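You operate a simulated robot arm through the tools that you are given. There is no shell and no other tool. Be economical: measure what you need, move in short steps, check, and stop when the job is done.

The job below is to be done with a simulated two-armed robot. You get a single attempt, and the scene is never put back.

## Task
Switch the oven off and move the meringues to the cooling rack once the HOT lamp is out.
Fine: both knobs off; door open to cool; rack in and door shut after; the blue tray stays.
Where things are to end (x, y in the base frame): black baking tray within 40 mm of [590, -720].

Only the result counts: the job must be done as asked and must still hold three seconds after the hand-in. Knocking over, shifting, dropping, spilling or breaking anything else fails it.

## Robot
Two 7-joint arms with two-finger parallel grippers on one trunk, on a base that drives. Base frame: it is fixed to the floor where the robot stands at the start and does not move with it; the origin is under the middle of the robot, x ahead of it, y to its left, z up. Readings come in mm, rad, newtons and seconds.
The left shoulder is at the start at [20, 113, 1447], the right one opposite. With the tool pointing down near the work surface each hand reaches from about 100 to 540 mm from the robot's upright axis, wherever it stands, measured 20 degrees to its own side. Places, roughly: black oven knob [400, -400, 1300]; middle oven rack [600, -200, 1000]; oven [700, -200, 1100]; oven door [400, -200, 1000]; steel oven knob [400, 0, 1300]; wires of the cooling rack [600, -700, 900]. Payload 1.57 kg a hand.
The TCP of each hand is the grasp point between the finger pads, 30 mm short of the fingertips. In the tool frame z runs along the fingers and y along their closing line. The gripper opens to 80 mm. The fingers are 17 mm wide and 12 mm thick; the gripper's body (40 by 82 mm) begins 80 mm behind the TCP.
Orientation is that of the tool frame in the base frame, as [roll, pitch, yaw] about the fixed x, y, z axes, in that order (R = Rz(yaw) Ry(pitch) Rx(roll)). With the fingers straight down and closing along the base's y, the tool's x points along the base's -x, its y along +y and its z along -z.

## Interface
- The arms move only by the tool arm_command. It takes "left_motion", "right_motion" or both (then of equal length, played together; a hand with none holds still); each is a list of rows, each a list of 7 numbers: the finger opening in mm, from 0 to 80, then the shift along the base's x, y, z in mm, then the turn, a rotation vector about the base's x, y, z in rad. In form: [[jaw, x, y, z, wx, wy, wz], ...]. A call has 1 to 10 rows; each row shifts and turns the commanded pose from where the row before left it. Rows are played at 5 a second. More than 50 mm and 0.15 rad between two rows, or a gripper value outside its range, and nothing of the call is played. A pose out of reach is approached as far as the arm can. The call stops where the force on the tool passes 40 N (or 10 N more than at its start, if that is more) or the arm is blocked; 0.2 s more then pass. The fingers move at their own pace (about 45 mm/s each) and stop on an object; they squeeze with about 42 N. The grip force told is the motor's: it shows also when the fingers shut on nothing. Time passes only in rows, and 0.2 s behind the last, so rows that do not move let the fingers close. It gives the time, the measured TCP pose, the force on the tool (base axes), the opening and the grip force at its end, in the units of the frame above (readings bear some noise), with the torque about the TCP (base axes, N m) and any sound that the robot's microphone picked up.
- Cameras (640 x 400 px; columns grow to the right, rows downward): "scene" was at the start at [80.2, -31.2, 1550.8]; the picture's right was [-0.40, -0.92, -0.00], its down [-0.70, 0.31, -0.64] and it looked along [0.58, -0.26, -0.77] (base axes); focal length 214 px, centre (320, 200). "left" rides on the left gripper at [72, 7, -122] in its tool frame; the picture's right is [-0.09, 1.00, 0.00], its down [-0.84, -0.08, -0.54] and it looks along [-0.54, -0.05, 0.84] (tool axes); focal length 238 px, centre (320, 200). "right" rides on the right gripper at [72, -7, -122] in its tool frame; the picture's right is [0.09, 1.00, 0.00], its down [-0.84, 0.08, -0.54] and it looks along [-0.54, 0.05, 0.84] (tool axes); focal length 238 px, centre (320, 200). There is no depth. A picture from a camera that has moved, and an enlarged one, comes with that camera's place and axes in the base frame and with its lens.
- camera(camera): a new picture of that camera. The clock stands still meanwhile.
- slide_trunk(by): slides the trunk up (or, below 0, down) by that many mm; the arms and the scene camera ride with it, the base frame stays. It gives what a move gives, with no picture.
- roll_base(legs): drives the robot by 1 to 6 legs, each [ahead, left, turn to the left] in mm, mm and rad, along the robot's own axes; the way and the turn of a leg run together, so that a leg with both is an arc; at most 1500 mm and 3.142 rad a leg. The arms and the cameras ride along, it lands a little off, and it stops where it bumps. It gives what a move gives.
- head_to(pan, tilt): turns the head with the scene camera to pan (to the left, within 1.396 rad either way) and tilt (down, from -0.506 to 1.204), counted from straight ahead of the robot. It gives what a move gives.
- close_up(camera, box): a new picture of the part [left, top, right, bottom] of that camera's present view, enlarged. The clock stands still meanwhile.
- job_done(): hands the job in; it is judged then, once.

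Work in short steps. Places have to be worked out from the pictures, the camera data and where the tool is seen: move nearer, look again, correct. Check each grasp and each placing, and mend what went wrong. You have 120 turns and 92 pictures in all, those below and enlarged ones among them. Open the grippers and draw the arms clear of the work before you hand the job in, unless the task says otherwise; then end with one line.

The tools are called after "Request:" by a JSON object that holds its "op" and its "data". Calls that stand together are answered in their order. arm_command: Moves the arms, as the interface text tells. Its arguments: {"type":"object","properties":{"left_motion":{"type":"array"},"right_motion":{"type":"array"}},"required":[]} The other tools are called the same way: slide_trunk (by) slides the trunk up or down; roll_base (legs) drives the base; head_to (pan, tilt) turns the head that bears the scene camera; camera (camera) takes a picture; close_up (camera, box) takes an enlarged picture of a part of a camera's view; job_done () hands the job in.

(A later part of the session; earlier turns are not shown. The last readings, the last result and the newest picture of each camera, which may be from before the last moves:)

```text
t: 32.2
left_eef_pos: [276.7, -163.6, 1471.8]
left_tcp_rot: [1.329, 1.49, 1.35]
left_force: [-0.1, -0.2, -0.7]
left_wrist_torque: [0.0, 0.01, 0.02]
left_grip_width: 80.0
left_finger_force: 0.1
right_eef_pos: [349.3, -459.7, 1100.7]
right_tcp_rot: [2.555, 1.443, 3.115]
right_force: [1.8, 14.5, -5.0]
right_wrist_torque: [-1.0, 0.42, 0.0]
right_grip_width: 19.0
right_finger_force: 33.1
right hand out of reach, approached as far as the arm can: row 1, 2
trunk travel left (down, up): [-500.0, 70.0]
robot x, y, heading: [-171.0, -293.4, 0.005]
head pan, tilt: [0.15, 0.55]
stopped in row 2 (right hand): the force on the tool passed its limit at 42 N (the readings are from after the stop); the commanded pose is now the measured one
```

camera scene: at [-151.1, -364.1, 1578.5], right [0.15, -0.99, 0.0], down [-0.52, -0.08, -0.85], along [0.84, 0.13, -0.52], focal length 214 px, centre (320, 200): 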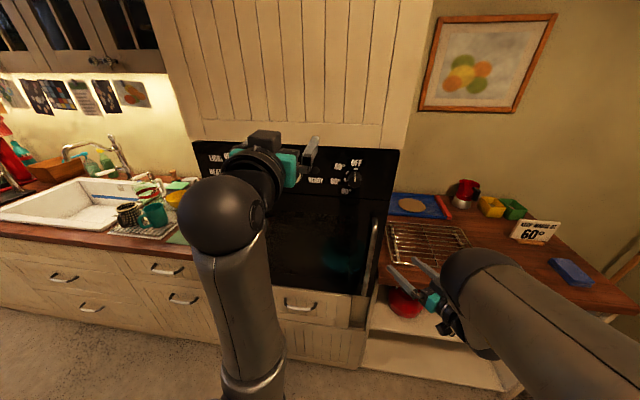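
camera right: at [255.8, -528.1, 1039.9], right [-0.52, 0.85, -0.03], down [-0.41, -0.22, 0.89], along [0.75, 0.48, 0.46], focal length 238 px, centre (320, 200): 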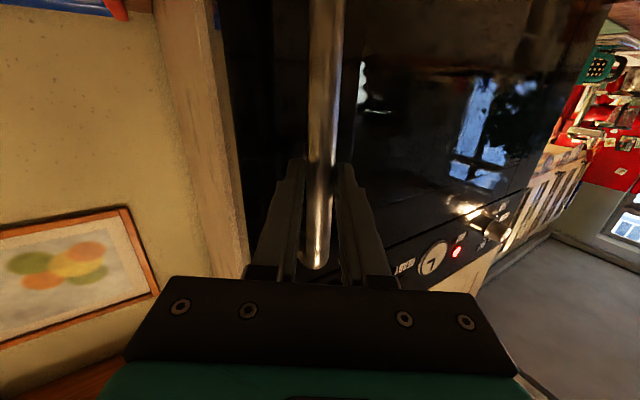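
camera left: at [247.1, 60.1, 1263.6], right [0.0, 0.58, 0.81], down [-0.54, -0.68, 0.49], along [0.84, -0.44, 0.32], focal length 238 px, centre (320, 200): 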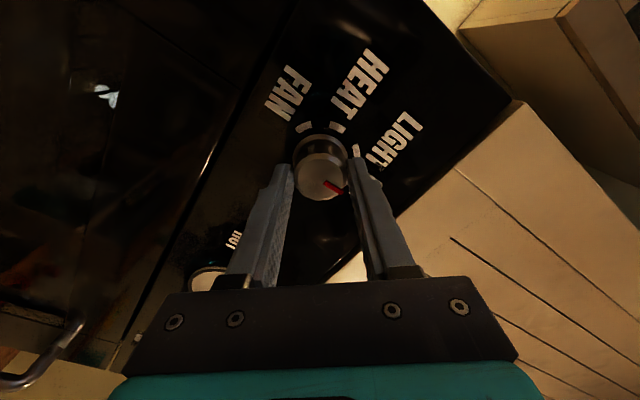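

The arm is at its limit, so I'll pull by driving the whole robot on an arc about the hinge (about (412, 95)). A small test first.

Request:
{"op": "roll_base", "data": {"legs": [[-39, 58, -0.1]]}}

Request:
{"op": "camera", "data": {"camera": "scene"}}

```text
t: 33.2
left_eef_pos: [254.2, -145.5, 1470.5]
left_tcp_rot: [1.343, 1.495, 1.262]
left_force: [0.1, 0.6, -0.1]
left_wrist_torque: [0.0, 0.01, 0.0]
left_grip_width: 79.8
left_finger_force: 0.0
right_eef_pos: [296.6, -450.5, 1102.3]
right_tcp_rot: [2.58, 1.444, 3.034]
right_force: [5.0, 21.8, -13.1]
right_wrist_torque: [-0.37, -0.53, 0.15]
right_grip_width: 18.8
right_finger_force: 33.2
trunk travel left (down, up): [-500.0, 70.0]
robot x, y, heading: [-208.5, -228.7, -0.096]
head pan, tilt: [0.15, 0.55]
```

```text
60 pictures are left
camera scene: at [-107.7, -222.6, 1578.2], right [0.05, -1.0, 0.0], down [-0.52, -0.03, -0.85], along [0.85, 0.04, -0.52], focal length 214 px, centre (320, 200)
```

scene: 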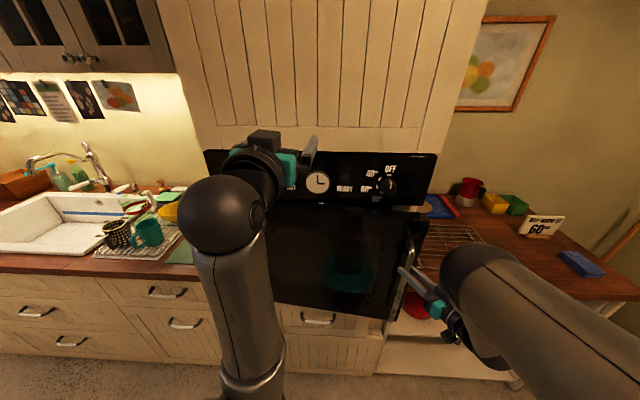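

The door is opening. Continuing the same arc another 0.25 rad, slightly more to the left to relieve the side force.

Request:
{"op": "roll_base", "data": {"legs": [[-96, 153, -0.25]]}}

Request:
{"op": "camera", "data": {"camera": "scene"}}

```text
t: 34.7
left_eef_pos: [197.4, -96.4, 1470.3]
left_tcp_rot: [1.345, 1.491, 1.014]
left_force: [0.5, -0.2, -0.3]
left_wrist_torque: [0.0, -0.01, 0.0]
left_grip_width: 80.4
left_finger_force: 0.1
right_eef_pos: [165.1, -403.0, 1102.3]
right_tcp_rot: [2.563, 1.442, 2.765]
right_force: [-1.9, -6.6, -0.8]
right_wrist_torque: [-0.66, -0.22, -0.32]
right_grip_width: 18.8
right_finger_force: 32.7
trunk travel left (down, up): [-500.0, 70.0]
robot x, y, heading: [-269.0, -57.6, -0.347]
head pan, tilt: [0.15, 0.55]
```

```text
59 pictures are left
camera scene: at [-171.3, -82.5, 1578.4], right [-0.2, -0.98, 0.0], down [-0.51, 0.1, -0.85], along [0.84, -0.17, -0.52], focal length 214 px, centre (320, 200)
```

scene: 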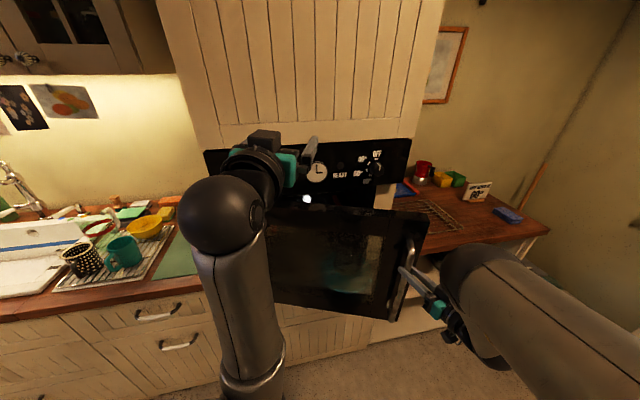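

The door follows smoothly. Before continuing the arc, I'll look to the left to see whether there's floor space.

Request:
{"op": "head_to", "data": {"pan": 1.39, "tilt": 0.6}}

Request:
{"op": "camera", "data": {"camera": "scene"}}

```text
t: 36.2
left_eef_pos: [198.2, -96.9, 1470.6]
left_tcp_rot: [1.347, 1.49, 1.014]
left_force: [0.1, 0.1, 0.0]
left_wrist_torque: [-0.01, 0.04, -0.01]
left_grip_width: 80.4
left_finger_force: 0.0
right_eef_pos: [165.2, -402.9, 1101.7]
right_tcp_rot: [2.568, 1.443, 2.772]
right_force: [-0.8, -3.2, 0.6]
right_wrist_torque: [-0.6, -0.02, -0.07]
right_grip_width: 18.4
right_finger_force: 32.8
trunk travel left (down, up): [-500.0, 70.0]
robot x, y, heading: [-269.9, -61.2, -0.345]
head pan, tilt: [1.389, 0.6]
```

```text
58 pictures are left
camera scene: at [-214.1, 11.8, 1574.0], right [0.86, -0.51, 0.0], down [-0.29, -0.49, -0.83], along [0.42, 0.71, -0.56], focal length 214 px, centre (320, 200)
```

scene: 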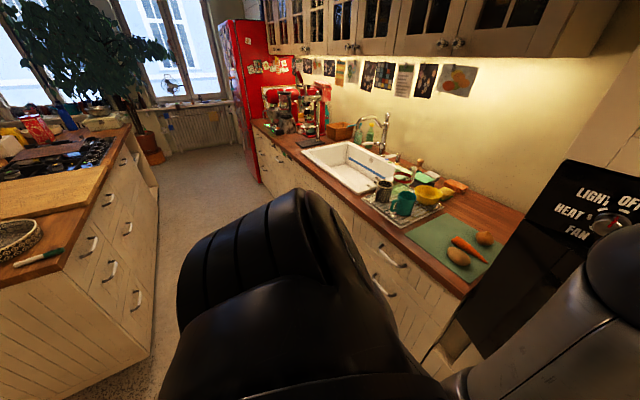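

There's room in the aisle: the island starts around y>900, x<-740. I'll continue the arc in two parts to bring the door past about 80°.

Request:
{"op": "roll_base", "data": {"legs": [[-212, 323, -0.55]]}}

Request:
{"op": "head_to", "data": {"pan": -0.1, "tilt": 0.6}}

Request:
{"op": "camera", "data": {"camera": "scene"}}

```text
t: 38.6
left_eef_pos: [126.7, 46.6, 1470.3]
left_tcp_rot: [1.349, 1.494, 0.469]
left_force: [0.0, -0.9, 0.2]
left_wrist_torque: [0.02, 0.0, -0.01]
left_grip_width: 80.0
left_finger_force: 0.0
right_eef_pos: [-61.7, -196.3, 1100.8]
right_tcp_rot: [2.576, 1.444, 2.232]
right_force: [11.2, 5.8, -4.0]
right_wrist_torque: [-0.53, 0.39, 0.01]
right_grip_width: 18.7
right_finger_force: 33.0
trunk travel left (down, up): [-500.0, 70.0]
robot x, y, heading: [-257.6, 317.9, -0.898]
head pan, tilt: [1.389, 0.6]
```

```text
t: 40.2
left_eef_pos: [125.8, 46.4, 1469.3]
left_tcp_rot: [1.35, 1.492, 0.469]
left_force: [0.1, 0.7, 0.1]
left_wrist_torque: [-0.01, -0.02, 0.01]
left_grip_width: 80.2
left_finger_force: 0.0
right_eef_pos: [-61.5, -196.5, 1100.6]
right_tcp_rot: [2.563, 1.444, 2.222]
right_force: [6.6, 4.7, -2.5]
right_wrist_torque: [-0.67, -0.18, 0.14]
right_grip_width: 18.7
right_finger_force: 33.3
trunk travel left (down, up): [-500.0, 70.0]
robot x, y, heading: [-257.7, 318.8, -0.899]
head pan, tilt: [-0.099, 0.6]
```

```text
57 pictures are left
camera scene: at [-199.5, 238.2, 1573.9], right [-0.84, -0.54, 0.0], down [-0.31, 0.47, -0.83], along [0.45, -0.69, -0.56], focal length 214 px, centre (320, 200)
```

scene: 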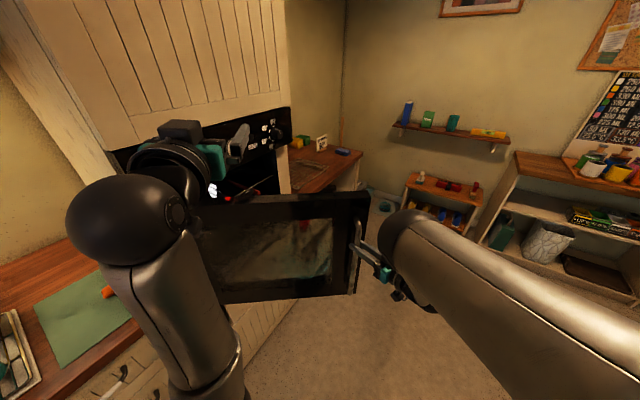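

The door is around 55° open. Continuing the arc another 0.6 rad.

Request:
{"op": "roll_base", "data": {"legs": [[-230, 352, -0.6]]}}

Request:
{"op": "camera", "data": {"camera": "scene"}}

```text
t: 42.8
left_eef_pos: [143.5, 216.1, 1470.6]
left_tcp_rot: [1.35, 1.493, -0.13]
left_force: [-0.4, -0.3, 0.4]
left_wrist_torque: [-0.01, -0.02, -0.01]
left_grip_width: 79.9
left_finger_force: 0.1
right_eef_pos: [-146.6, 121.6, 1101.5]
right_tcp_rot: [2.576, 1.446, 1.636]
right_force: [19.2, -0.4, -3.4]
right_wrist_torque: [-0.22, 0.58, 0.07]
right_grip_width: 18.7
right_finger_force: 32.2
trunk travel left (down, up): [-500.0, 70.0]
robot x, y, heading: [-19.1, 657.1, -1.496]
head pan, tilt: [-0.099, 0.6]
```

```text
56 pictures are left
camera scene: at [-17.1, 558.3, 1573.9], right [-1.0, 0.02, 0.0], down [0.01, 0.56, -0.83], along [-0.02, -0.82, -0.56], focal length 214 px, centre (320, 200)
```

scene: 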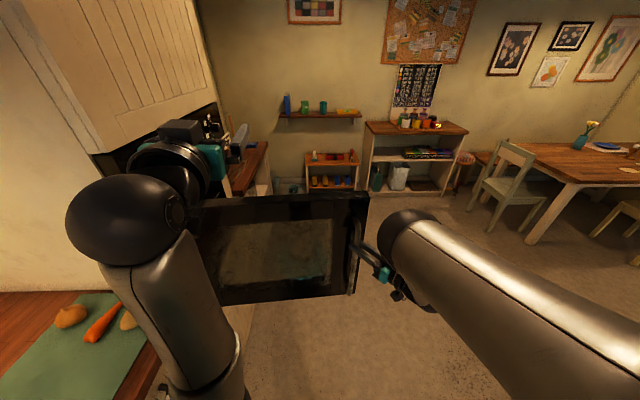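

The door is at about 90°. I'll release the handle and back away along the tool direction.

Request:
{"op": "arm_command", "data": {"right_motion": [[50, 0, 0, 0, 0, 0, 0], [50, 0, 0, 0, 0, 0, 0], [50, 0, 0, 0, 0, 0, 0]]}}

Request:
{"op": "roll_base", "data": {"legs": [[-90, -56, 0], [0, -450, 0]]}}

Request:
{"op": "camera", "data": {"camera": "scene"}}

```text
t: 43.6
left_eef_pos: [139.3, 216.8, 1470.7]
left_tcp_rot: [1.353, 1.492, -0.125]
left_force: [-0.5, -0.3, -0.3]
left_wrist_torque: [0.0, 0.04, 0.02]
left_grip_width: 80.0
left_finger_force: 0.0
right_eef_pos: [-150.0, 121.6, 1100.9]
right_tcp_rot: [2.559, 1.444, 1.62]
right_force: [0.4, 0.3, -0.1]
right_wrist_torque: [0.03, 0.03, -0.01]
right_grip_width: 49.8
right_finger_force: 0.1
trunk travel left (down, up): [-500.0, 70.0]
robot x, y, heading: [-20.4, 655.6, -1.495]
head pan, tilt: [-0.099, 0.6]
```

```text
t: 47.1
left_eef_pos: [-372.4, 268.6, 1469.6]
left_tcp_rot: [1.353, 1.49, -0.122]
left_force: [-0.6, 0.1, 0.0]
left_wrist_torque: [0.02, 0.01, 0.02]
left_grip_width: 79.9
left_finger_force: 0.1
right_eef_pos: [-661.2, 172.7, 1102.4]
right_tcp_rot: [2.555, 1.442, 1.619]
right_force: [-0.3, 0.8, -0.2]
right_wrist_torque: [-0.02, 0.0, 0.04]
right_grip_width: 50.0
right_finger_force: 0.0
trunk travel left (down, up): [-500.0, 70.0]
robot x, y, heading: [-530.6, 708.7, -1.494]
head pan, tilt: [-0.099, 0.6]
```

```text
55 pictures are left
camera scene: at [-533.5, 609.7, 1573.9], right [-1.0, 0.02, 0.0], down [0.01, 0.56, -0.83], along [-0.02, -0.82, -0.56], focal length 214 px, centre (320, 200)
```

scene: 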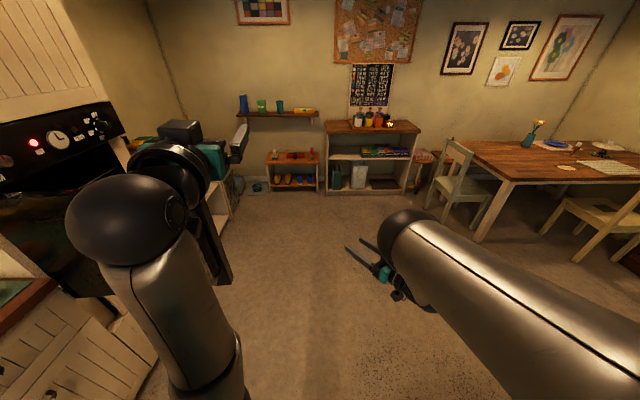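

The door stands free and HOT is still lit. I'll drive around the open door to its inner side, then face the oven.

Request:
{"op": "roll_base", "data": {"legs": [[300, -80, 0], [770, 0, 0], [0, 0, 1.494]]}}

Request:
{"op": "head_to", "data": {"pan": 0.2, "tilt": 0.5}}

Request:
{"op": "camera", "data": {"camera": "scene"}}

```text
t: 56.5
left_eef_pos: [-75.4, -229.1, 1469.4]
left_tcp_rot: [1.352, 1.492, 1.37]
left_force: [0.1, -0.5, -0.3]
left_wrist_torque: [0.0, -0.02, -0.03]
left_grip_width: 80.0
left_finger_force: 0.1
right_eef_pos: [-3.0, -524.1, 1101.6]
right_tcp_rot: [2.558, 1.444, 3.116]
right_force: [-0.2, -0.5, 0.1]
right_wrist_torque: [-0.01, 0.0, 0.0]
right_grip_width: 49.9
right_finger_force: 0.0
trunk travel left (down, up): [-500.0, 70.0]
robot x, y, heading: [-524.5, -357.6, 0.001]
head pan, tilt: [-0.099, 0.6]
```

```text
t: 57.4
left_eef_pos: [-75.5, -229.6, 1470.8]
left_tcp_rot: [1.353, 1.492, 1.374]
left_force: [0.1, 0.5, -0.1]
left_wrist_torque: [0.01, -0.01, 0.0]
left_grip_width: 79.6
left_finger_force: 0.0
right_eef_pos: [-2.2, -524.7, 1100.8]
right_tcp_rot: [2.556, 1.444, 3.115]
right_force: [-0.1, -0.1, 0.2]
right_wrist_torque: [0.0, 0.01, -0.04]
right_grip_width: 49.7
right_finger_force: 0.1
trunk travel left (down, up): [-500.0, 70.0]
robot x, y, heading: [-526.4, -356.5, 0.006]
head pan, tilt: [0.201, 0.499]
```

```text
54 pictures are left
camera scene: at [-427.3, -337.3, 1583.0], right [0.2, -0.98, 0.0], down [-0.47, -0.1, -0.88], along [0.86, 0.18, -0.48], focal length 214 px, centre (320, 200)
```

scene: 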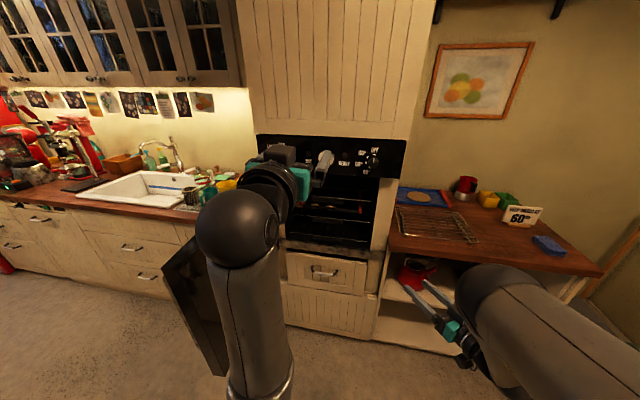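

The oven is open. I'll enlarge the interior.

Request:
{"op": "close_up", "data": {"camera": "scene", "box": [240, 130, 480, 280]}}

```text
2.67 times, centred on (360, 205) of scene
camera zoom: at [-427.3, -337.3, 1583.0], right [0.2, -0.98, 0.0], down [-0.47, -0.1, -0.88], along [0.86, 0.18, -0.48], focal length 572 px, centre (213, 187)
```

zoom: 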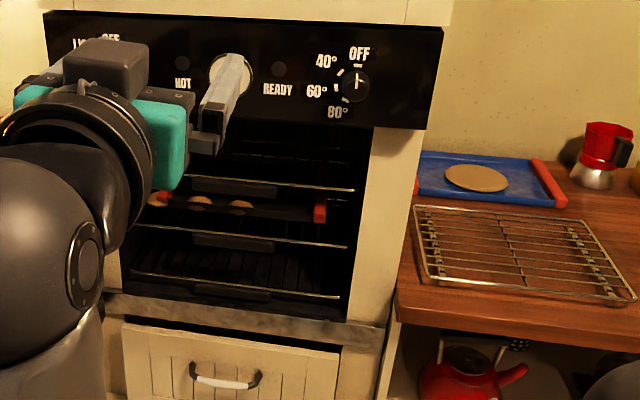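

HOT is now out. The black tray with red end-handles sits on the middle rack, with handles near y≈-346 and y≈-25, z≈1000, x≈535. My plan is to pull the middle rack out by its front, then lift the tray with both hands. First I'll lower the left hand and roll it so it closes vertically.

Request:
{"op": "arm_command", "data": {"left_motion": [[80, 0, 0, -45, -0.14, 0, 0], [80, 0, 0, -45, -0.14, 0, 0], [80, 0, 0, -45, -0.14, 0, 0], [80, 0, 0, -45, -0.14, 0, 0], [80, 0, 0, -45, -0.14, 0, 0], [80, 0, 0, -45, -0.14, 0, 0], [80, 0, 0, -45, -0.14, 0, 0], [80, 0, 0, -45, -0.14, 0, 0], [80, 0, 0, -45, -0.14, 0, 0], [80, 0, 0, -45, -0.14, 0, 0]]}}

Request:
{"op": "camera", "data": {"camera": "scene"}}

```text
t: 58.0
left_eef_pos: [-69.2, -219.5, 1470.8]
left_tcp_rot: [-0.586, 1.269, -0.575]
left_force: [1.0, -0.1, -0.4]
left_wrist_torque: [-0.01, 0.0, -0.01]
left_grip_width: 79.9
left_finger_force: 0.0
right_eef_pos: [-2.2, -525.1, 1101.6]
right_tcp_rot: [2.557, 1.444, 3.114]
right_force: [0.5, -0.1, 0.4]
right_wrist_torque: [0.05, 0.01, 0.01]
right_grip_width: 50.0
right_finger_force: 0.1
trunk travel left (down, up): [-500.0, 70.0]
robot x, y, heading: [-525.7, -351.9, 0.004]
head pan, tilt: [0.201, 0.499]
stopped in row 3 (left hand): the arm was blocked; the commanded pose is now the measured one
```

```text
52 pictures are left
camera scene: at [-427.0, -336.9, 1583.0], right [0.2, -0.98, 0.0], down [-0.47, -0.1, -0.88], along [0.86, 0.18, -0.48], focal length 214 px, centre (320, 200)
```

scene: 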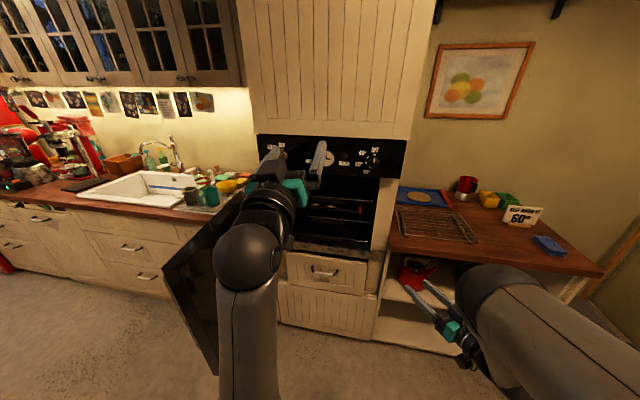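

The left arm jammed on a joint limit in this posture. I'll tip the hand downward (toward its natural tool-down posture) and lower it again.

Request:
{"op": "arm_command", "data": {"left_motion": [[80, 0, 0, 0, 0.1, 0.1, 0], [80, 0, 0, 0, 0.1, 0.1, 0], [80, 0, 0, 0, 0.1, 0.1, 0], [80, 0, 0, -30, 0, 0.14, 0], [80, 0, 0, -30, 0, 0.14, 0], [80, 0, 0, -30, 0, 0.14, 0], [80, 0, 0, -30, 0, 0.14, 0], [80, 0, 0, -30, 0, 0, 0], [80, 0, 0, -30, 0, 0, 0], [80, 0, 0, -30, 0, 0, 0]]}}

Request:
{"op": "arm_command", "data": {"right_motion": [[80, 0, 0, 0, 0, 0.14, 0], [80, 0, 0, 0, 0, 0.14, 0], [80, 0, 0, 0, 0, 0.14, 0], [80, 0, 0, 0, 0, 0.14, 0], [80, 0, 0, 0, 0, 0.14, 0], [80, 0, 0, 0, 0, 0, -0.14], [80, 0, 0, 0, 0, 0, -0.14], [80, 0, 0, 0, 0, 0, -0.14]]}}

```text
t: 60.2
left_eef_pos: [-69.9, -219.8, 1259.4]
left_tcp_rot: [2.953, 0.95, 2.913]
left_force: [-0.8, -0.5, -0.7]
left_wrist_torque: [-0.03, -0.01, 0.01]
left_grip_width: 80.2
left_finger_force: 0.1
right_eef_pos: [-1.4, -524.8, 1102.9]
right_tcp_rot: [2.557, 1.443, 3.117]
right_force: [-0.3, 0.1, 1.1]
right_wrist_torque: [0.01, 0.02, 0.0]
right_grip_width: 50.1
right_finger_force: 0.0
trunk travel left (down, up): [-500.0, 70.0]
robot x, y, heading: [-527.0, -354.3, 0.002]
head pan, tilt: [0.201, 0.499]
```

```text
t: 62.0
left_eef_pos: [-68.6, -219.5, 1259.6]
left_tcp_rot: [2.955, 0.95, 2.916]
left_force: [-0.5, 0.1, 1.0]
left_wrist_torque: [0.03, 0.0, -0.02]
left_grip_width: 80.1
left_finger_force: 0.2
right_eef_pos: [-2.9, -523.4, 1103.3]
right_tcp_rot: [2.579, 0.746, 2.713]
right_force: [0.1, 0.6, 0.5]
right_wrist_torque: [0.01, 0.0, 0.01]
right_grip_width: 80.1
right_finger_force: 0.1
trunk travel left (down, up): [-500.0, 70.0]
robot x, y, heading: [-527.4, -355.5, 0.004]
head pan, tilt: [0.201, 0.499]
```

Both arms are freed. I'll lower the left hand to z≈1100 and drive ahead 250 mm, then look into the oven with both cameras.

Request:
{"op": "arm_command", "data": {"left_motion": [[80, 0, 0, -32, 0, 0, 0.04], [80, 0, 0, -32, 0, 0, 0.04], [80, 0, 0, -32, 0, 0, 0.04], [80, 0, 0, -32, 0, 0, 0.04], [80, 0, 0, -32, 0, 0, 0.04]]}}

Request:
{"op": "roll_base", "data": {"legs": [[250, 30, 0]]}}

Request:
{"op": "camera", "data": {"camera": "scene"}}

Request:
{"op": "camera", "data": {"camera": "left"}}

```text
t: 63.2
left_eef_pos: [-68.4, -219.8, 1098.5]
left_tcp_rot: [2.952, 0.951, 3.113]
left_force: [0.2, -0.3, -0.8]
left_wrist_torque: [0.0, -0.02, 0.0]
left_grip_width: 80.1
left_finger_force: 0.0
right_eef_pos: [-1.7, -524.5, 1100.7]
right_tcp_rot: [2.58, 0.745, 2.718]
right_force: [-1.5, -0.7, 0.0]
right_wrist_torque: [-0.01, 0.03, 0.0]
right_grip_width: 80.0
right_finger_force: 0.2
trunk travel left (down, up): [-500.0, 70.0]
robot x, y, heading: [-527.5, -354.6, -0.001]
head pan, tilt: [0.201, 0.499]
```

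```text
t: 65.1
left_eef_pos: [180.2, -190.1, 1098.6]
left_tcp_rot: [2.953, 0.948, 3.113]
left_force: [0.5, 0.6, 0.2]
left_wrist_torque: [0.04, -0.03, 0.03]
left_grip_width: 80.1
left_finger_force: 0.1
right_eef_pos: [246.8, -493.3, 1100.6]
right_tcp_rot: [2.58, 0.745, 2.717]
right_force: [0.4, 0.4, 0.5]
right_wrist_torque: [0.01, 0.01, 0.01]
right_grip_width: 80.1
right_finger_force: 0.2
trunk travel left (down, up): [-500.0, 70.0]
robot x, y, heading: [-278.4, -326.5, 0.001]
head pan, tilt: [0.201, 0.499]
```

```text
51 pictures are left
camera scene: at [-178.1, -306.8, 1582.9], right [0.2, -0.98, 0.0], down [-0.47, -0.1, -0.88], along [0.86, 0.18, -0.48], focal length 214 px, centre (320, 200)
```

scene: 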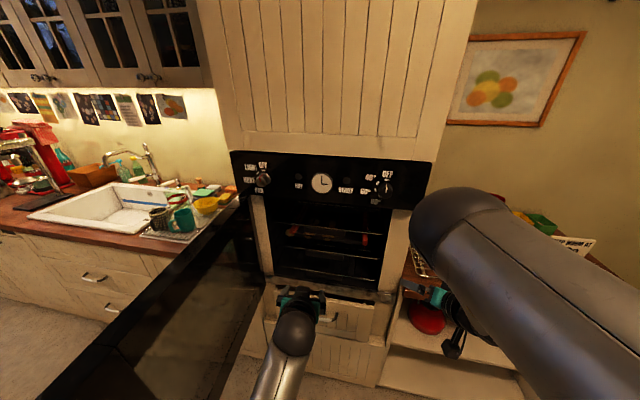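

```text
50 pictures are left
camera left: at [39.2, -202.3, 1110.3], right [-0.07, 0.98, 0.18], down [0.06, -0.18, 0.98], along [1.0, 0.08, -0.05], focal length 238 px, centre (320, 200)
```

left: 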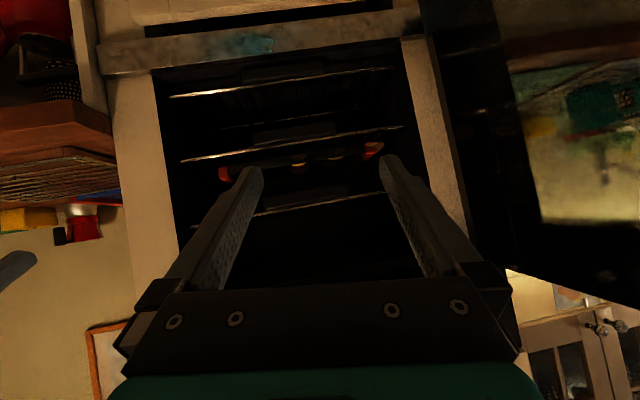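

Clear views now; I'll enlarge both.

Request:
{"op": "close_up", "data": {"camera": "scene", "box": [250, 190, 420, 300]}}

Request:
{"op": "close_up", "data": {"camera": "left", "box": [150, 40, 430, 230]}}

```text
3.64 times, centred on (335, 245) of scene
camera zoom: at [-178.1, -306.8, 1582.9], right [0.2, -0.98, 0.0], down [-0.47, -0.1, -0.88], along [0.86, 0.18, -0.48], focal length 780 px, centre (266, 36)
```

zoom: 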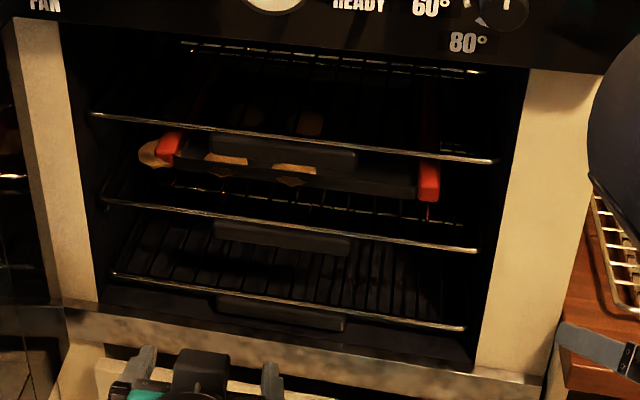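

```text
2.11 times, centred on (290, 135) of left
camera zoom: at [39.2, -202.3, 1110.3], right [-0.07, 0.98, 0.18], down [0.06, -0.18, 0.98], along [1.0, 0.08, -0.05], focal length 502 px, centre (383, 337)
```

zoom: 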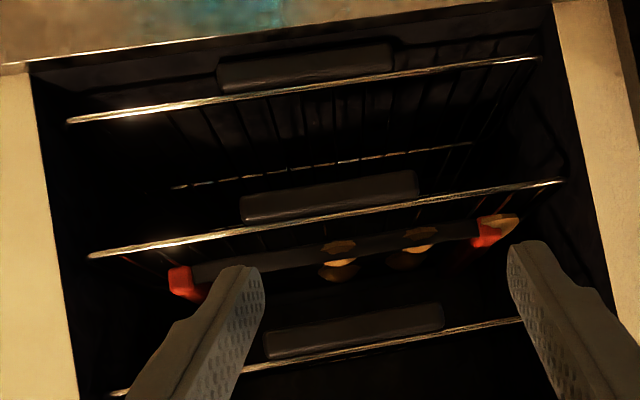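

The middle rack has a front grip bar at about (478, -190, 957), under its front wire at z≈973. The tray handles are at y≈-344 and y≈-26. I'll level the left hand, roll it to close vertically, and lower the trunk so the arm works at a comfortable relative height.

Request:
{"op": "arm_command", "data": {"left_motion": [[80, 0, 0, 27, 0, -0.078, 0], [80, 0, 0, 27, 0, -0.078, 0], [80, 0, 0, 27, 0, -0.078, 0], [80, 0, 0, 27, 0, -0.078, 0], [80, 0, 0, 27, 0, -0.078, 0], [80, 0, 0, 27, 0, -0.078, 0], [80, 0, 0, 27, 0, -0.078, 0], [80, 0, 0, 27, 0, -0.078, 0]]}}

Request:
{"op": "arm_command", "data": {"left_motion": [[80, 0, 0, 0, 0.139, 0, 0], [80, 0, 0, 0, 0.139, 0, 0], [80, 0, 0, 0, 0.139, 0, 0], [80, 0, 0, 0, 0.139, 0, 0], [80, 0, 0, 0, 0.139, 0, 0], [80, 0, 0, 0, 0.139, 0, 0], [80, 0, 0, 0, 0.139, 0, 0], [80, 0, 0, 0, 0.139, 0, 0], [80, 0, 0, 0, 0.139, 0, 0], [80, 0, 0, 0, 0.139, 0, 0]]}}

```text
t: 67.0
left_eef_pos: [177.0, -178.7, 1302.7]
left_tcp_rot: [1.513, 1.42, 1.658]
left_force: [-0.5, -0.4, 0.7]
left_wrist_torque: [0.04, -0.02, 0.01]
left_grip_width: 80.0
left_finger_force: 0.0
right_eef_pos: [246.4, -493.7, 1102.3]
right_tcp_rot: [2.581, 0.745, 2.717]
right_force: [-0.2, 0.3, -0.9]
right_wrist_torque: [-0.03, 0.02, 0.0]
right_grip_width: 79.9
right_finger_force: 0.1
trunk travel left (down, up): [-500.0, 70.0]
robot x, y, heading: [-280.5, -325.2, 0.003]
head pan, tilt: [0.201, 0.499]
stopped in row 8 (left hand): the arm was blocked; the commanded pose is now the measured one
```

```text
t: 69.2
left_eef_pos: [177.0, -179.0, 1302.9]
left_tcp_rot: [1.423, 0.033, 1.582]
left_force: [-0.7, 0.1, -0.7]
left_wrist_torque: [0.01, -0.01, 0.01]
left_grip_width: 80.2
left_finger_force: 0.1
right_eef_pos: [246.5, -494.1, 1101.3]
right_tcp_rot: [2.579, 0.743, 2.719]
right_force: [0.2, 0.4, 0.4]
right_wrist_torque: [0.0, -0.02, 0.02]
right_grip_width: 79.9
right_finger_force: 0.2
trunk travel left (down, up): [-500.0, 70.0]
robot x, y, heading: [-278.1, -321.9, 0.003]
head pan, tilt: [0.201, 0.499]
```

The left hand now closes vertically, but points about 8° up, so I'll level it. I'll also tuck the right hand back and outward so it stays clear when the base advances.

Request:
{"op": "arm_command", "data": {"left_motion": [[60, 0, 0, 0, 0, 0.05, 0], [60, 0, 0, 0, 0, 0.05, 0], [60, 0, 0, 0, 0, 0.047, 0], [60, 0, 0, 0, 0, 0, 0], [60, 0, 0, 0, 0, 0, 0], [60, 0, 0, 0, 0, 0, 0], [60, 0, 0, 0, 0, 0, 0], [60, 0, 0, 0, 0, 0, 0]], "right_motion": [[80, -30, -18, 20, 0, 0, 0], [80, -30, -18, 20, 0, 0, 0], [80, -30, -18, 20, 0, 0, 0], [80, -30, -18, 20, 0, 0, 0], [80, -30, -18, 20, 0, 0, 0], [80, -30, -18, 20, 0, 0, 0], [80, -30, -18, 20, 0, 0, 0], [80, -30, -18, 20, 0, 0, 0]]}}

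Request:
{"op": "slide_trunk", "data": {"by": -343}}

Request:
{"op": "roll_base", "data": {"legs": [[190, -6, 0]]}}

Request:
{"op": "camera", "data": {"camera": "left"}}

Request:
{"op": "camera", "data": {"camera": "scene"}}

```text
t: 71.0
left_eef_pos: [175.6, -181.1, 1302.9]
left_tcp_rot: [1.571, 0.029, 1.587]
left_force: [0.2, 1.2, 0.2]
left_wrist_torque: [0.01, 0.03, 0.03]
left_grip_width: 60.0
left_finger_force: 0.0
right_eef_pos: [7.9, -645.4, 1260.4]
right_tcp_rot: [2.576, 0.743, 2.718]
right_force: [0.3, 0.1, 0.4]
right_wrist_torque: [0.01, -0.01, 0.02]
right_grip_width: 80.0
right_finger_force: 0.0
right hand out of reach, approached as far as the arm can: row 8
trunk travel left (down, up): [-500.0, 70.0]
robot x, y, heading: [-274.8, -325.4, 0.002]
head pan, tilt: [0.201, 0.499]
```

```text
t: 74.4
left_eef_pos: [177.2, -179.7, 959.1]
left_tcp_rot: [1.571, 0.032, 1.589]
left_force: [-1.0, -0.4, -1.8]
left_wrist_torque: [0.02, -0.01, 0.01]
left_grip_width: 60.2
left_finger_force: 0.1
right_eef_pos: [8.6, -643.1, 916.5]
right_tcp_rot: [2.579, 0.742, 2.718]
right_force: [0.0, 0.2, 0.3]
right_wrist_torque: [-0.01, -0.01, 0.04]
right_grip_width: 79.9
right_finger_force: 0.1
trunk travel left (down, up): [-157.0, 413.0]
robot x, y, heading: [-280.4, -327.3, -0.001]
head pan, tilt: [0.201, 0.499]
```

```text
t: 75.9
left_eef_pos: [365.0, -184.4, 960.1]
left_tcp_rot: [1.57, 0.03, 1.588]
left_force: [0.0, -0.3, -0.3]
left_wrist_torque: [-0.01, 0.0, -0.01]
left_grip_width: 60.0
left_finger_force: 0.0
right_eef_pos: [196.8, -649.4, 916.7]
right_tcp_rot: [2.58, 0.742, 2.716]
right_force: [0.1, -0.1, 0.2]
right_wrist_torque: [0.0, -0.01, 0.02]
right_grip_width: 79.9
right_finger_force: 0.0
trunk travel left (down, up): [-157.0, 413.0]
robot x, y, heading: [-89.3, -328.1, 0.006]
head pan, tilt: [0.201, 0.499]
```

```text
47 pictures are left
camera left: at [241.0, -115.2, 963.4], right [0.0, -0.06, 1.0], down [-0.53, -0.85, -0.05], along [0.85, -0.53, -0.03], focal length 238 px, centre (320, 200)
```

left: 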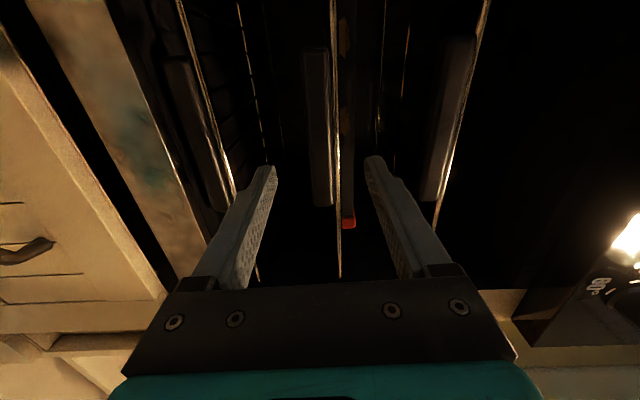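

```text
46 pictures are left
camera scene: at [9.0, -312.6, 1240.0], right [0.2, -0.98, 0.0], down [-0.47, -0.1, -0.88], along [0.86, 0.18, -0.48], focal length 214 px, centre (320, 200)
```

scene: 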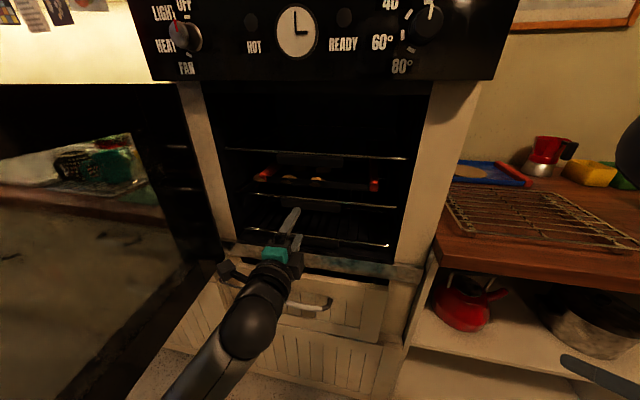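

Fingers straddle the middle rack's grip bar. I'll advance 105 mm and close.

Request:
{"op": "roll_base", "data": {"legs": [[105, -3, 0]]}}

Request:
{"op": "camera", "data": {"camera": "left"}}

```text
t: 77.1
left_eef_pos: [469.3, -187.5, 959.4]
left_tcp_rot: [1.572, 0.032, 1.588]
left_force: [0.1, 0.4, 0.4]
left_wrist_torque: [0.0, 0.0, 0.0]
left_grip_width: 60.1
left_finger_force: 0.1
right_eef_pos: [301.9, -651.5, 916.8]
right_tcp_rot: [2.579, 0.742, 2.717]
right_force: [0.2, -0.2, -0.9]
right_wrist_torque: [-0.01, -0.01, 0.01]
right_grip_width: 80.3
right_finger_force: 0.2
trunk travel left (down, up): [-157.0, 413.0]
robot x, y, heading: [13.2, -330.5, 0.002]
head pan, tilt: [0.201, 0.499]
```

```text
45 pictures are left
camera left: at [345.2, -117.9, 963.4], right [0.0, -0.06, 1.0], down [-0.53, -0.85, -0.05], along [0.85, -0.53, -0.03], focal length 238 px, centre (320, 200)
```

left: 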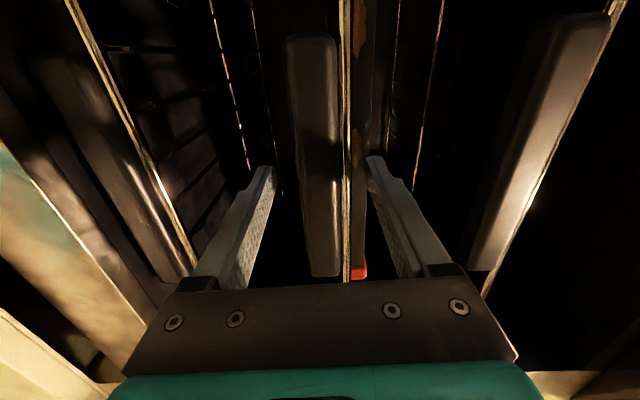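

The bar and wire are between the fingers. Closing.

Request:
{"op": "arm_command", "data": {"left_motion": [[40, 0, 0, 0, 0, 0, 0], [25, 0, 0, 0, 0, 0, 0], [10, 0, 0, 0, 0, 0, 0], [10, 0, 0, 0, 0, 0, 0], [10, 0, 0, 0, 0, 0, 0]]}}

Request:
{"op": "close_up", "data": {"camera": "left", "box": [200, 20, 440, 290]}}

```text
t: 78.3
left_eef_pos: [468.3, -187.0, 963.1]
left_tcp_rot: [1.564, 0.03, 1.587]
left_force: [1.1, 2.2, 18.1]
left_wrist_torque: [0.43, 0.3, -0.24]
left_grip_width: 33.9
left_finger_force: 39.6
right_eef_pos: [299.8, -650.9, 916.6]
right_tcp_rot: [2.577, 0.743, 2.717]
right_force: [-0.3, 0.0, -0.1]
right_wrist_torque: [-0.02, -0.01, -0.01]
right_grip_width: 80.1
right_finger_force: 0.0
trunk travel left (down, up): [-157.0, 413.0]
robot x, y, heading: [13.8, -334.0, -0.0]
head pan, tilt: [0.201, 0.499]
```

```text
1.48 times, centred on (320, 155) of left
camera zoom: at [344.2, -117.9, 965.6], right [-0.01, -0.06, 1.0], down [-0.53, -0.85, -0.06], along [0.85, -0.53, -0.03], focal length 353 px, centre (320, 267)
```

zoom: 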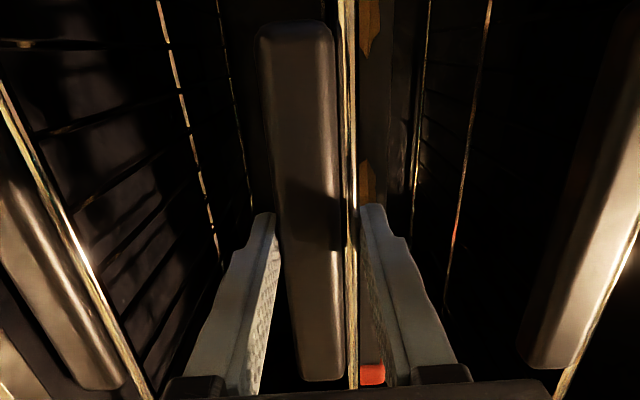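

Gripped at 34 mm. I'll ease the vertical strain by 4 mm and pull the rack 60 mm by reversing, as a test.

Request:
{"op": "arm_command", "data": {"left_motion": [[10, 0, 0, 4, 0, 0, 0]]}}

Request:
{"op": "roll_base", "data": {"legs": [[-60, 0, 0]]}}

Request:
{"op": "camera", "data": {"camera": "scene"}}

```text
t: 78.7
left_eef_pos: [467.9, -186.5, 963.6]
left_tcp_rot: [1.572, 0.027, 1.59]
left_force: [0.1, 1.0, 6.1]
left_wrist_torque: [0.84, -1.16, -0.14]
left_grip_width: 34.0
left_finger_force: 41.4
right_eef_pos: [300.2, -651.9, 917.0]
right_tcp_rot: [2.576, 0.744, 2.717]
right_force: [0.3, -0.6, 0.8]
right_wrist_torque: [-0.02, -0.03, 0.01]
right_grip_width: 79.8
right_finger_force: 0.1
trunk travel left (down, up): [-157.0, 413.0]
robot x, y, heading: [14.1, -336.3, -0.0]
head pan, tilt: [0.201, 0.499]
```

```text
t: 79.7
left_eef_pos: [408.9, -187.5, 962.6]
left_tcp_rot: [1.575, 0.031, 1.59]
left_force: [-1.7, -0.3, -0.6]
left_wrist_torque: [1.08, -0.75, -0.07]
left_grip_width: 34.2
left_finger_force: 41.9
right_eef_pos: [240.9, -651.4, 916.1]
right_tcp_rot: [2.578, 0.744, 2.718]
right_force: [0.1, -0.3, 0.3]
right_wrist_torque: [-0.02, -0.01, 0.01]
right_grip_width: 80.0
right_finger_force: 0.0
trunk travel left (down, up): [-157.0, 413.0]
robot x, y, heading: [-46.8, -334.6, 0.005]
head pan, tilt: [0.201, 0.499]
```

```text
43 pictures are left
camera scene: at [52.9, -315.6, 1240.0], right [0.2, -0.98, 0.0], down [-0.47, -0.1, -0.88], along [0.86, 0.18, -0.48], focal length 214 px, centre (320, 200)
```

scene: 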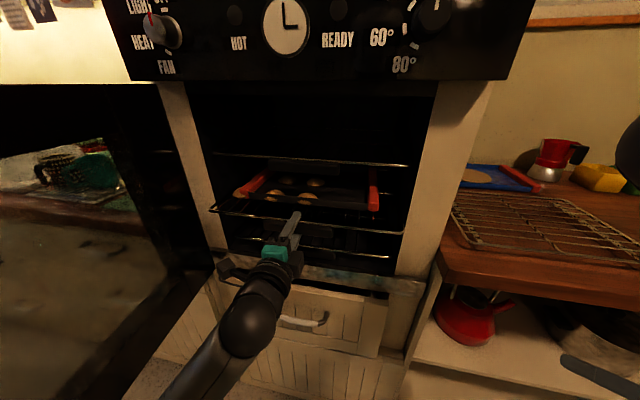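

The rack slides easily with the tray. Pulling 120 mm more.

Request:
{"op": "roll_base", "data": {"legs": [[-120, 0, 0]]}}

Request:
{"op": "camera", "data": {"camera": "scene"}}

```text
t: 80.9
left_eef_pos: [291.0, -187.8, 963.1]
left_tcp_rot: [1.575, 0.03, 1.591]
left_force: [-1.5, 1.6, -0.8]
left_wrist_torque: [1.07, -0.71, 0.01]
left_grip_width: 34.0
left_finger_force: 42.0
right_eef_pos: [123.0, -652.1, 916.5]
right_tcp_rot: [2.578, 0.743, 2.718]
right_force: [-0.4, -0.1, 0.2]
right_wrist_torque: [0.03, 0.02, 0.0]
right_grip_width: 79.8
right_finger_force: 0.1
trunk travel left (down, up): [-157.0, 413.0]
robot x, y, heading: [-165.9, -332.4, 0.002]
head pan, tilt: [0.201, 0.499]
```

```text
42 pictures are left
camera scene: at [-65.2, -315.7, 1240.0], right [0.2, -0.98, 0.0], down [-0.47, -0.1, -0.88], along [0.86, 0.18, -0.48], focal length 214 px, centre (320, 200)
```

scene: 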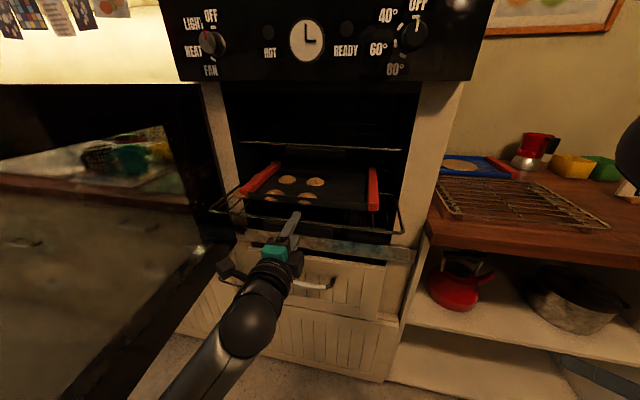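

The tray spans x≈360–600, with red handles along both sides at y≈-350 and y≈-30. I'll pull another 80 mm, watching the vertical load on the grip.

Request:
{"op": "roll_base", "data": {"legs": [[-80, 0, 0]]}}

Request:
{"op": "close_up", "data": {"camera": "scene", "box": [180, 120, 450, 290]}}

```text
t: 82.0
left_eef_pos: [210.8, -187.6, 962.3]
left_tcp_rot: [1.575, 0.027, 1.591]
left_force: [-1.2, 1.2, -2.0]
left_wrist_torque: [1.03, -0.68, -0.24]
left_grip_width: 33.9
left_finger_force: 41.5
right_eef_pos: [43.4, -652.1, 918.1]
right_tcp_rot: [2.578, 0.745, 2.717]
right_force: [0.0, 0.4, -0.7]
right_wrist_torque: [0.03, 0.0, 0.02]
right_grip_width: 79.7
right_finger_force: 0.0
trunk travel left (down, up): [-157.0, 413.0]
robot x, y, heading: [-244.4, -333.8, 0.005]
head pan, tilt: [0.201, 0.499]
```

```text
2.35 times, centred on (315, 205) of scene
camera zoom: at [-144.5, -315.9, 1240.0], right [0.2, -0.98, 0.0], down [-0.47, -0.1, -0.88], along [0.86, 0.18, -0.48], focal length 505 px, centre (332, 188)
```

zoom: 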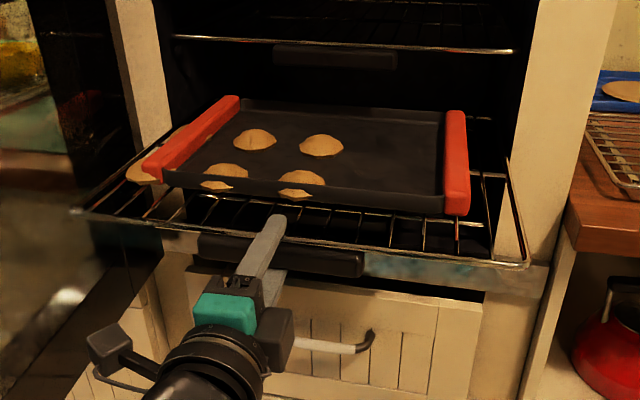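

The tray is well exposed with four meringues. There's a tan disc beside the left handle, so I'll zoom in on it.

Request:
{"op": "close_up", "data": {"camera": "scene", "box": [200, 150, 290, 220]}}

```text
5.71 times, centred on (245, 185) of scene
camera zoom: at [-144.5, -315.9, 1240.0], right [0.2, -0.98, 0.0], down [-0.47, -0.1, -0.88], along [0.86, 0.18, -0.48], focal length 1226 px, centre (749, 286)
```

zoom: 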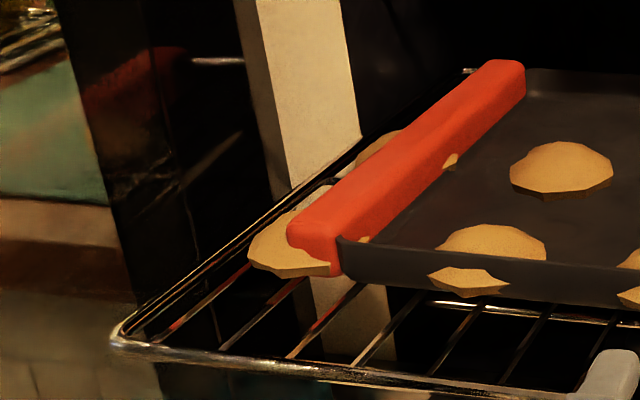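

These look like six meringues whose meshes slightly clip the tray; one pair sits by the left handle. Tray now centred near (408, -188), with handles at y≈-30 and y≈-347, x≈295–522. I'll release the rack, back off and watch that it stays.

Request:
{"op": "arm_command", "data": {"left_motion": [[40, 0, 0, 0, 0, 0, 0], [60, 0, 0, 0, 0, 0, 0], [60, 0, 0, 0, 0, 0, 0], [60, 0, 0, 0, 0, 0, 0]]}}

Request:
{"op": "roll_base", "data": {"legs": [[-170, 0, 0]]}}

Request:
{"op": "slide_trunk", "data": {"by": 343}}

Request:
{"op": "camera", "data": {"camera": "scene"}}

```text
t: 83.0
left_eef_pos: [211.6, -187.4, 962.9]
left_tcp_rot: [1.576, 0.028, 1.591]
left_force: [-0.3, -0.4, 0.7]
left_wrist_torque: [0.04, 0.0, 0.02]
left_grip_width: 59.8
left_finger_force: 0.1
right_eef_pos: [44.8, -652.0, 916.9]
right_tcp_rot: [2.578, 0.742, 2.717]
right_force: [-0.1, -0.8, -0.1]
right_wrist_torque: [0.03, 0.01, -0.02]
right_grip_width: 79.9
right_finger_force: 0.1
trunk travel left (down, up): [-157.0, 413.0]
robot x, y, heading: [-243.6, -335.4, 0.003]
head pan, tilt: [0.201, 0.499]
```

```text
t: 84.4
left_eef_pos: [40.9, -188.0, 963.2]
left_tcp_rot: [1.573, 0.027, 1.589]
left_force: [0.3, -0.3, 0.8]
left_wrist_torque: [-0.02, 0.02, 0.01]
left_grip_width: 60.1
left_finger_force: 0.0
right_eef_pos: [-126.8, -652.0, 917.0]
right_tcp_rot: [2.579, 0.745, 2.717]
right_force: [-0.7, 0.5, 0.4]
right_wrist_torque: [-0.01, 0.01, 0.03]
right_grip_width: 79.7
right_finger_force: 0.1
trunk travel left (down, up): [-157.0, 413.0]
robot x, y, heading: [-413.7, -336.8, 0.003]
head pan, tilt: [0.201, 0.499]
```

```text
t: 87.8
left_eef_pos: [41.6, -187.8, 1306.0]
left_tcp_rot: [1.573, 0.027, 1.59]
left_force: [-0.3, 0.3, 0.6]
left_wrist_torque: [-0.01, 0.03, -0.05]
left_grip_width: 60.0
left_finger_force: 0.0
right_eef_pos: [-126.0, -651.7, 1259.5]
right_tcp_rot: [2.577, 0.741, 2.717]
right_force: [1.0, 0.2, -0.2]
right_wrist_torque: [-0.01, 0.01, 0.04]
right_grip_width: 80.1
right_finger_force: 0.1
trunk travel left (down, up): [-500.0, 70.0]
robot x, y, heading: [-414.5, -335.1, 0.007]
head pan, tilt: [0.201, 0.499]
```

```text
39 pictures are left
camera scene: at [-314.9, -316.2, 1582.9], right [0.2, -0.98, 0.0], down [-0.47, -0.1, -0.88], along [0.86, 0.18, -0.48], focal length 214 px, centre (320, 200)
```

scene: 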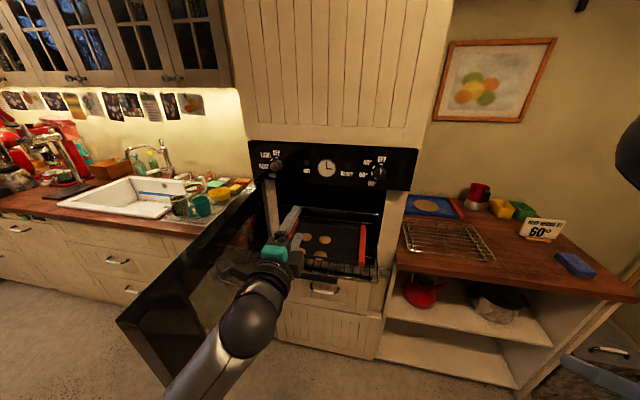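

The rack holds in place. Now I'll reorient both hands to point down, tilted ~0.4 rad forward so the wrists clear the knobs; first the left roll and the right turn.

Request:
{"op": "arm_command", "data": {"left_motion": [[70, 0, 0, 0, -0.15, 0, 0], [70, 0, 0, 0, -0.15, 0, 0], [70, 0, 0, 0, -0.15, 0, 0], [70, 0, 0, 0, -0.15, 0, 0], [70, 0, 0, 0, -0.15, 0, 0], [70, 0, 0, 0, -0.15, 0, 0], [70, 0, 0, 0, -0.15, 0, 0], [70, 0, 0, 0, -0.15, 0, 0], [70, 0, 0, 0, -0.15, 0, 0], [70, 0, 0, 0, -0.15, 0, 0]], "right_motion": [[70, 24, 22, 0, -0.053, 0.06, 0.0267], [70, 24, 22, 0, -0.053, 0.06, 0.0267], [70, 24, 22, 0, -0.053, 0.06, 0.0267], [70, 24, 22, 0, -0.053, 0.06, 0.0267], [70, 24, 22, 0, -0.053, 0.06, 0.0267], [70, 24, 22, 0, -0.053, 0.06, 0.0267], [70, 24, 22, 0, -0.053, 0.06, 0.0267], [70, 0, 0, 0, 0, 0, 0], [70, 0, 0, 0, 0, 0, 0], [70, 0, 0, 0, 0, 0, 0]]}}

Request:
{"op": "arm_command", "data": {"left_motion": [[70, 0, 0, 0, -0.06, 0, 0], [70, 0, 0, -10, 0, 0.146, 0], [70, 0, 0, -20, 0, 0.146, 0], [70, 0, 0, -20, 0, 0.146, 0], [70, 0, 0, -20, 0, 0.146, 0], [70, 0, 0, -20, 0, 0.146, 0], [70, 0, 0, -20, 0, 0.146, 0], [70, 0, 0, -20, 0, 0.146, 0], [70, 0, 0, -20, 0, 0.146, 0]], "right_motion": [[70, 0, 0, 0, 0, 0, 0], [70, 0, 0, -10, 0, 0, 0], [70, 0, 0, -20, 0, 0, 0], [70, 0, 0, -20, 0, 0, 0], [70, 0, 0, -20, 0, 0, 0], [70, 0, 0, -20, 0, 0, 0], [70, 0, 0, -20, 0, 0, 0], [70, 0, 0, -20, 0, 0, 0], [70, 0, 0, -20, 0, 0, 0]]}}

```text
t: 90.0
left_eef_pos: [40.6, -188.6, 1305.5]
left_tcp_rot: [1.992, 1.524, 1.99]
left_force: [0.1, 0.1, -0.1]
left_wrist_torque: [0.02, 0.02, 0.01]
left_grip_width: 69.9
left_finger_force: 0.0
right_eef_pos: [54.0, -554.5, 1257.8]
right_tcp_rot: [3.094, 0.388, -3.089]
right_force: [-0.6, 0.5, 0.9]
right_wrist_torque: [0.06, 0.03, -0.01]
right_grip_width: 70.0
right_finger_force: 0.2
right hand out of reach, approached as far as the arm can: row 1, 5, 6, 7
trunk travel left (down, up): [-500.0, 70.0]
robot x, y, heading: [-411.6, -332.9, 0.003]
head pan, tilt: [0.201, 0.499]
```

```text
t: 92.0
left_eef_pos: [40.4, -186.6, 1154.3]
left_tcp_rot: [-3.133, 0.379, -3.124]
left_force: [0.1, 0.1, -0.4]
left_wrist_torque: [0.02, 0.03, -0.02]
left_grip_width: 69.9
left_finger_force: 0.0
right_eef_pos: [55.8, -553.1, 1108.7]
right_tcp_rot: [3.1, 0.389, -3.086]
right_force: [-0.4, -0.9, 0.4]
right_wrist_torque: [0.01, -0.01, 0.0]
right_grip_width: 70.0
right_finger_force: 0.2
trunk travel left (down, up): [-500.0, 70.0]
robot x, y, heading: [-414.9, -334.9, -0.001]
head pan, tilt: [0.201, 0.499]
```

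Both hands are at the desired tilt. I'll adjust spacing to ±159 mm about my axis and z≈1090.

Request:
{"op": "arm_command", "data": {"left_motion": [[70, 0, 2.5, -13, 0, 0, 0], [70, 0, 2.5, -13, 0, 0, 0], [70, 0, 2.5, -13, 0, 0, 0], [70, 0, 2.5, -13, 0, 0, 0], [70, 0, 0, -12, 0, 0, 0], [70, 0, 0, 0, 0, 0, 0]], "right_motion": [[70, -3, 12, -4, 0, 0, -0.01], [70, -3, 12, -4, 0, 0, -0.01], [70, -3, 12, -4, 0, 0, -0.01], [70, -3, 12, -4, 0, 0, -0.01], [70, -3, 12, -3, 0, 0, -0.01], [70, 0, 0, 0, 0, 0, 0]]}}

```text
t: 93.4
left_eef_pos: [40.5, -178.9, 1091.6]
left_tcp_rot: [-3.134, 0.383, -3.125]
left_force: [0.6, 0.5, 0.0]
left_wrist_torque: [0.03, 0.03, -0.01]
left_grip_width: 70.0
left_finger_force: 0.0
right_eef_pos: [59.7, -540.2, 1081.6]
right_tcp_rot: [3.098, 0.387, -3.136]
right_force: [0.4, 0.8, 1.2]
right_wrist_torque: [0.02, 0.0, 0.0]
right_grip_width: 70.3
right_finger_force: 0.0
right hand out of reach, approached as far as the arm can: row 1, 2, 3, 4, 5
trunk travel left (down, up): [-500.0, 70.0]
robot x, y, heading: [-413.1, -334.7, 0.002]
head pan, tilt: [0.201, 0.499]
```

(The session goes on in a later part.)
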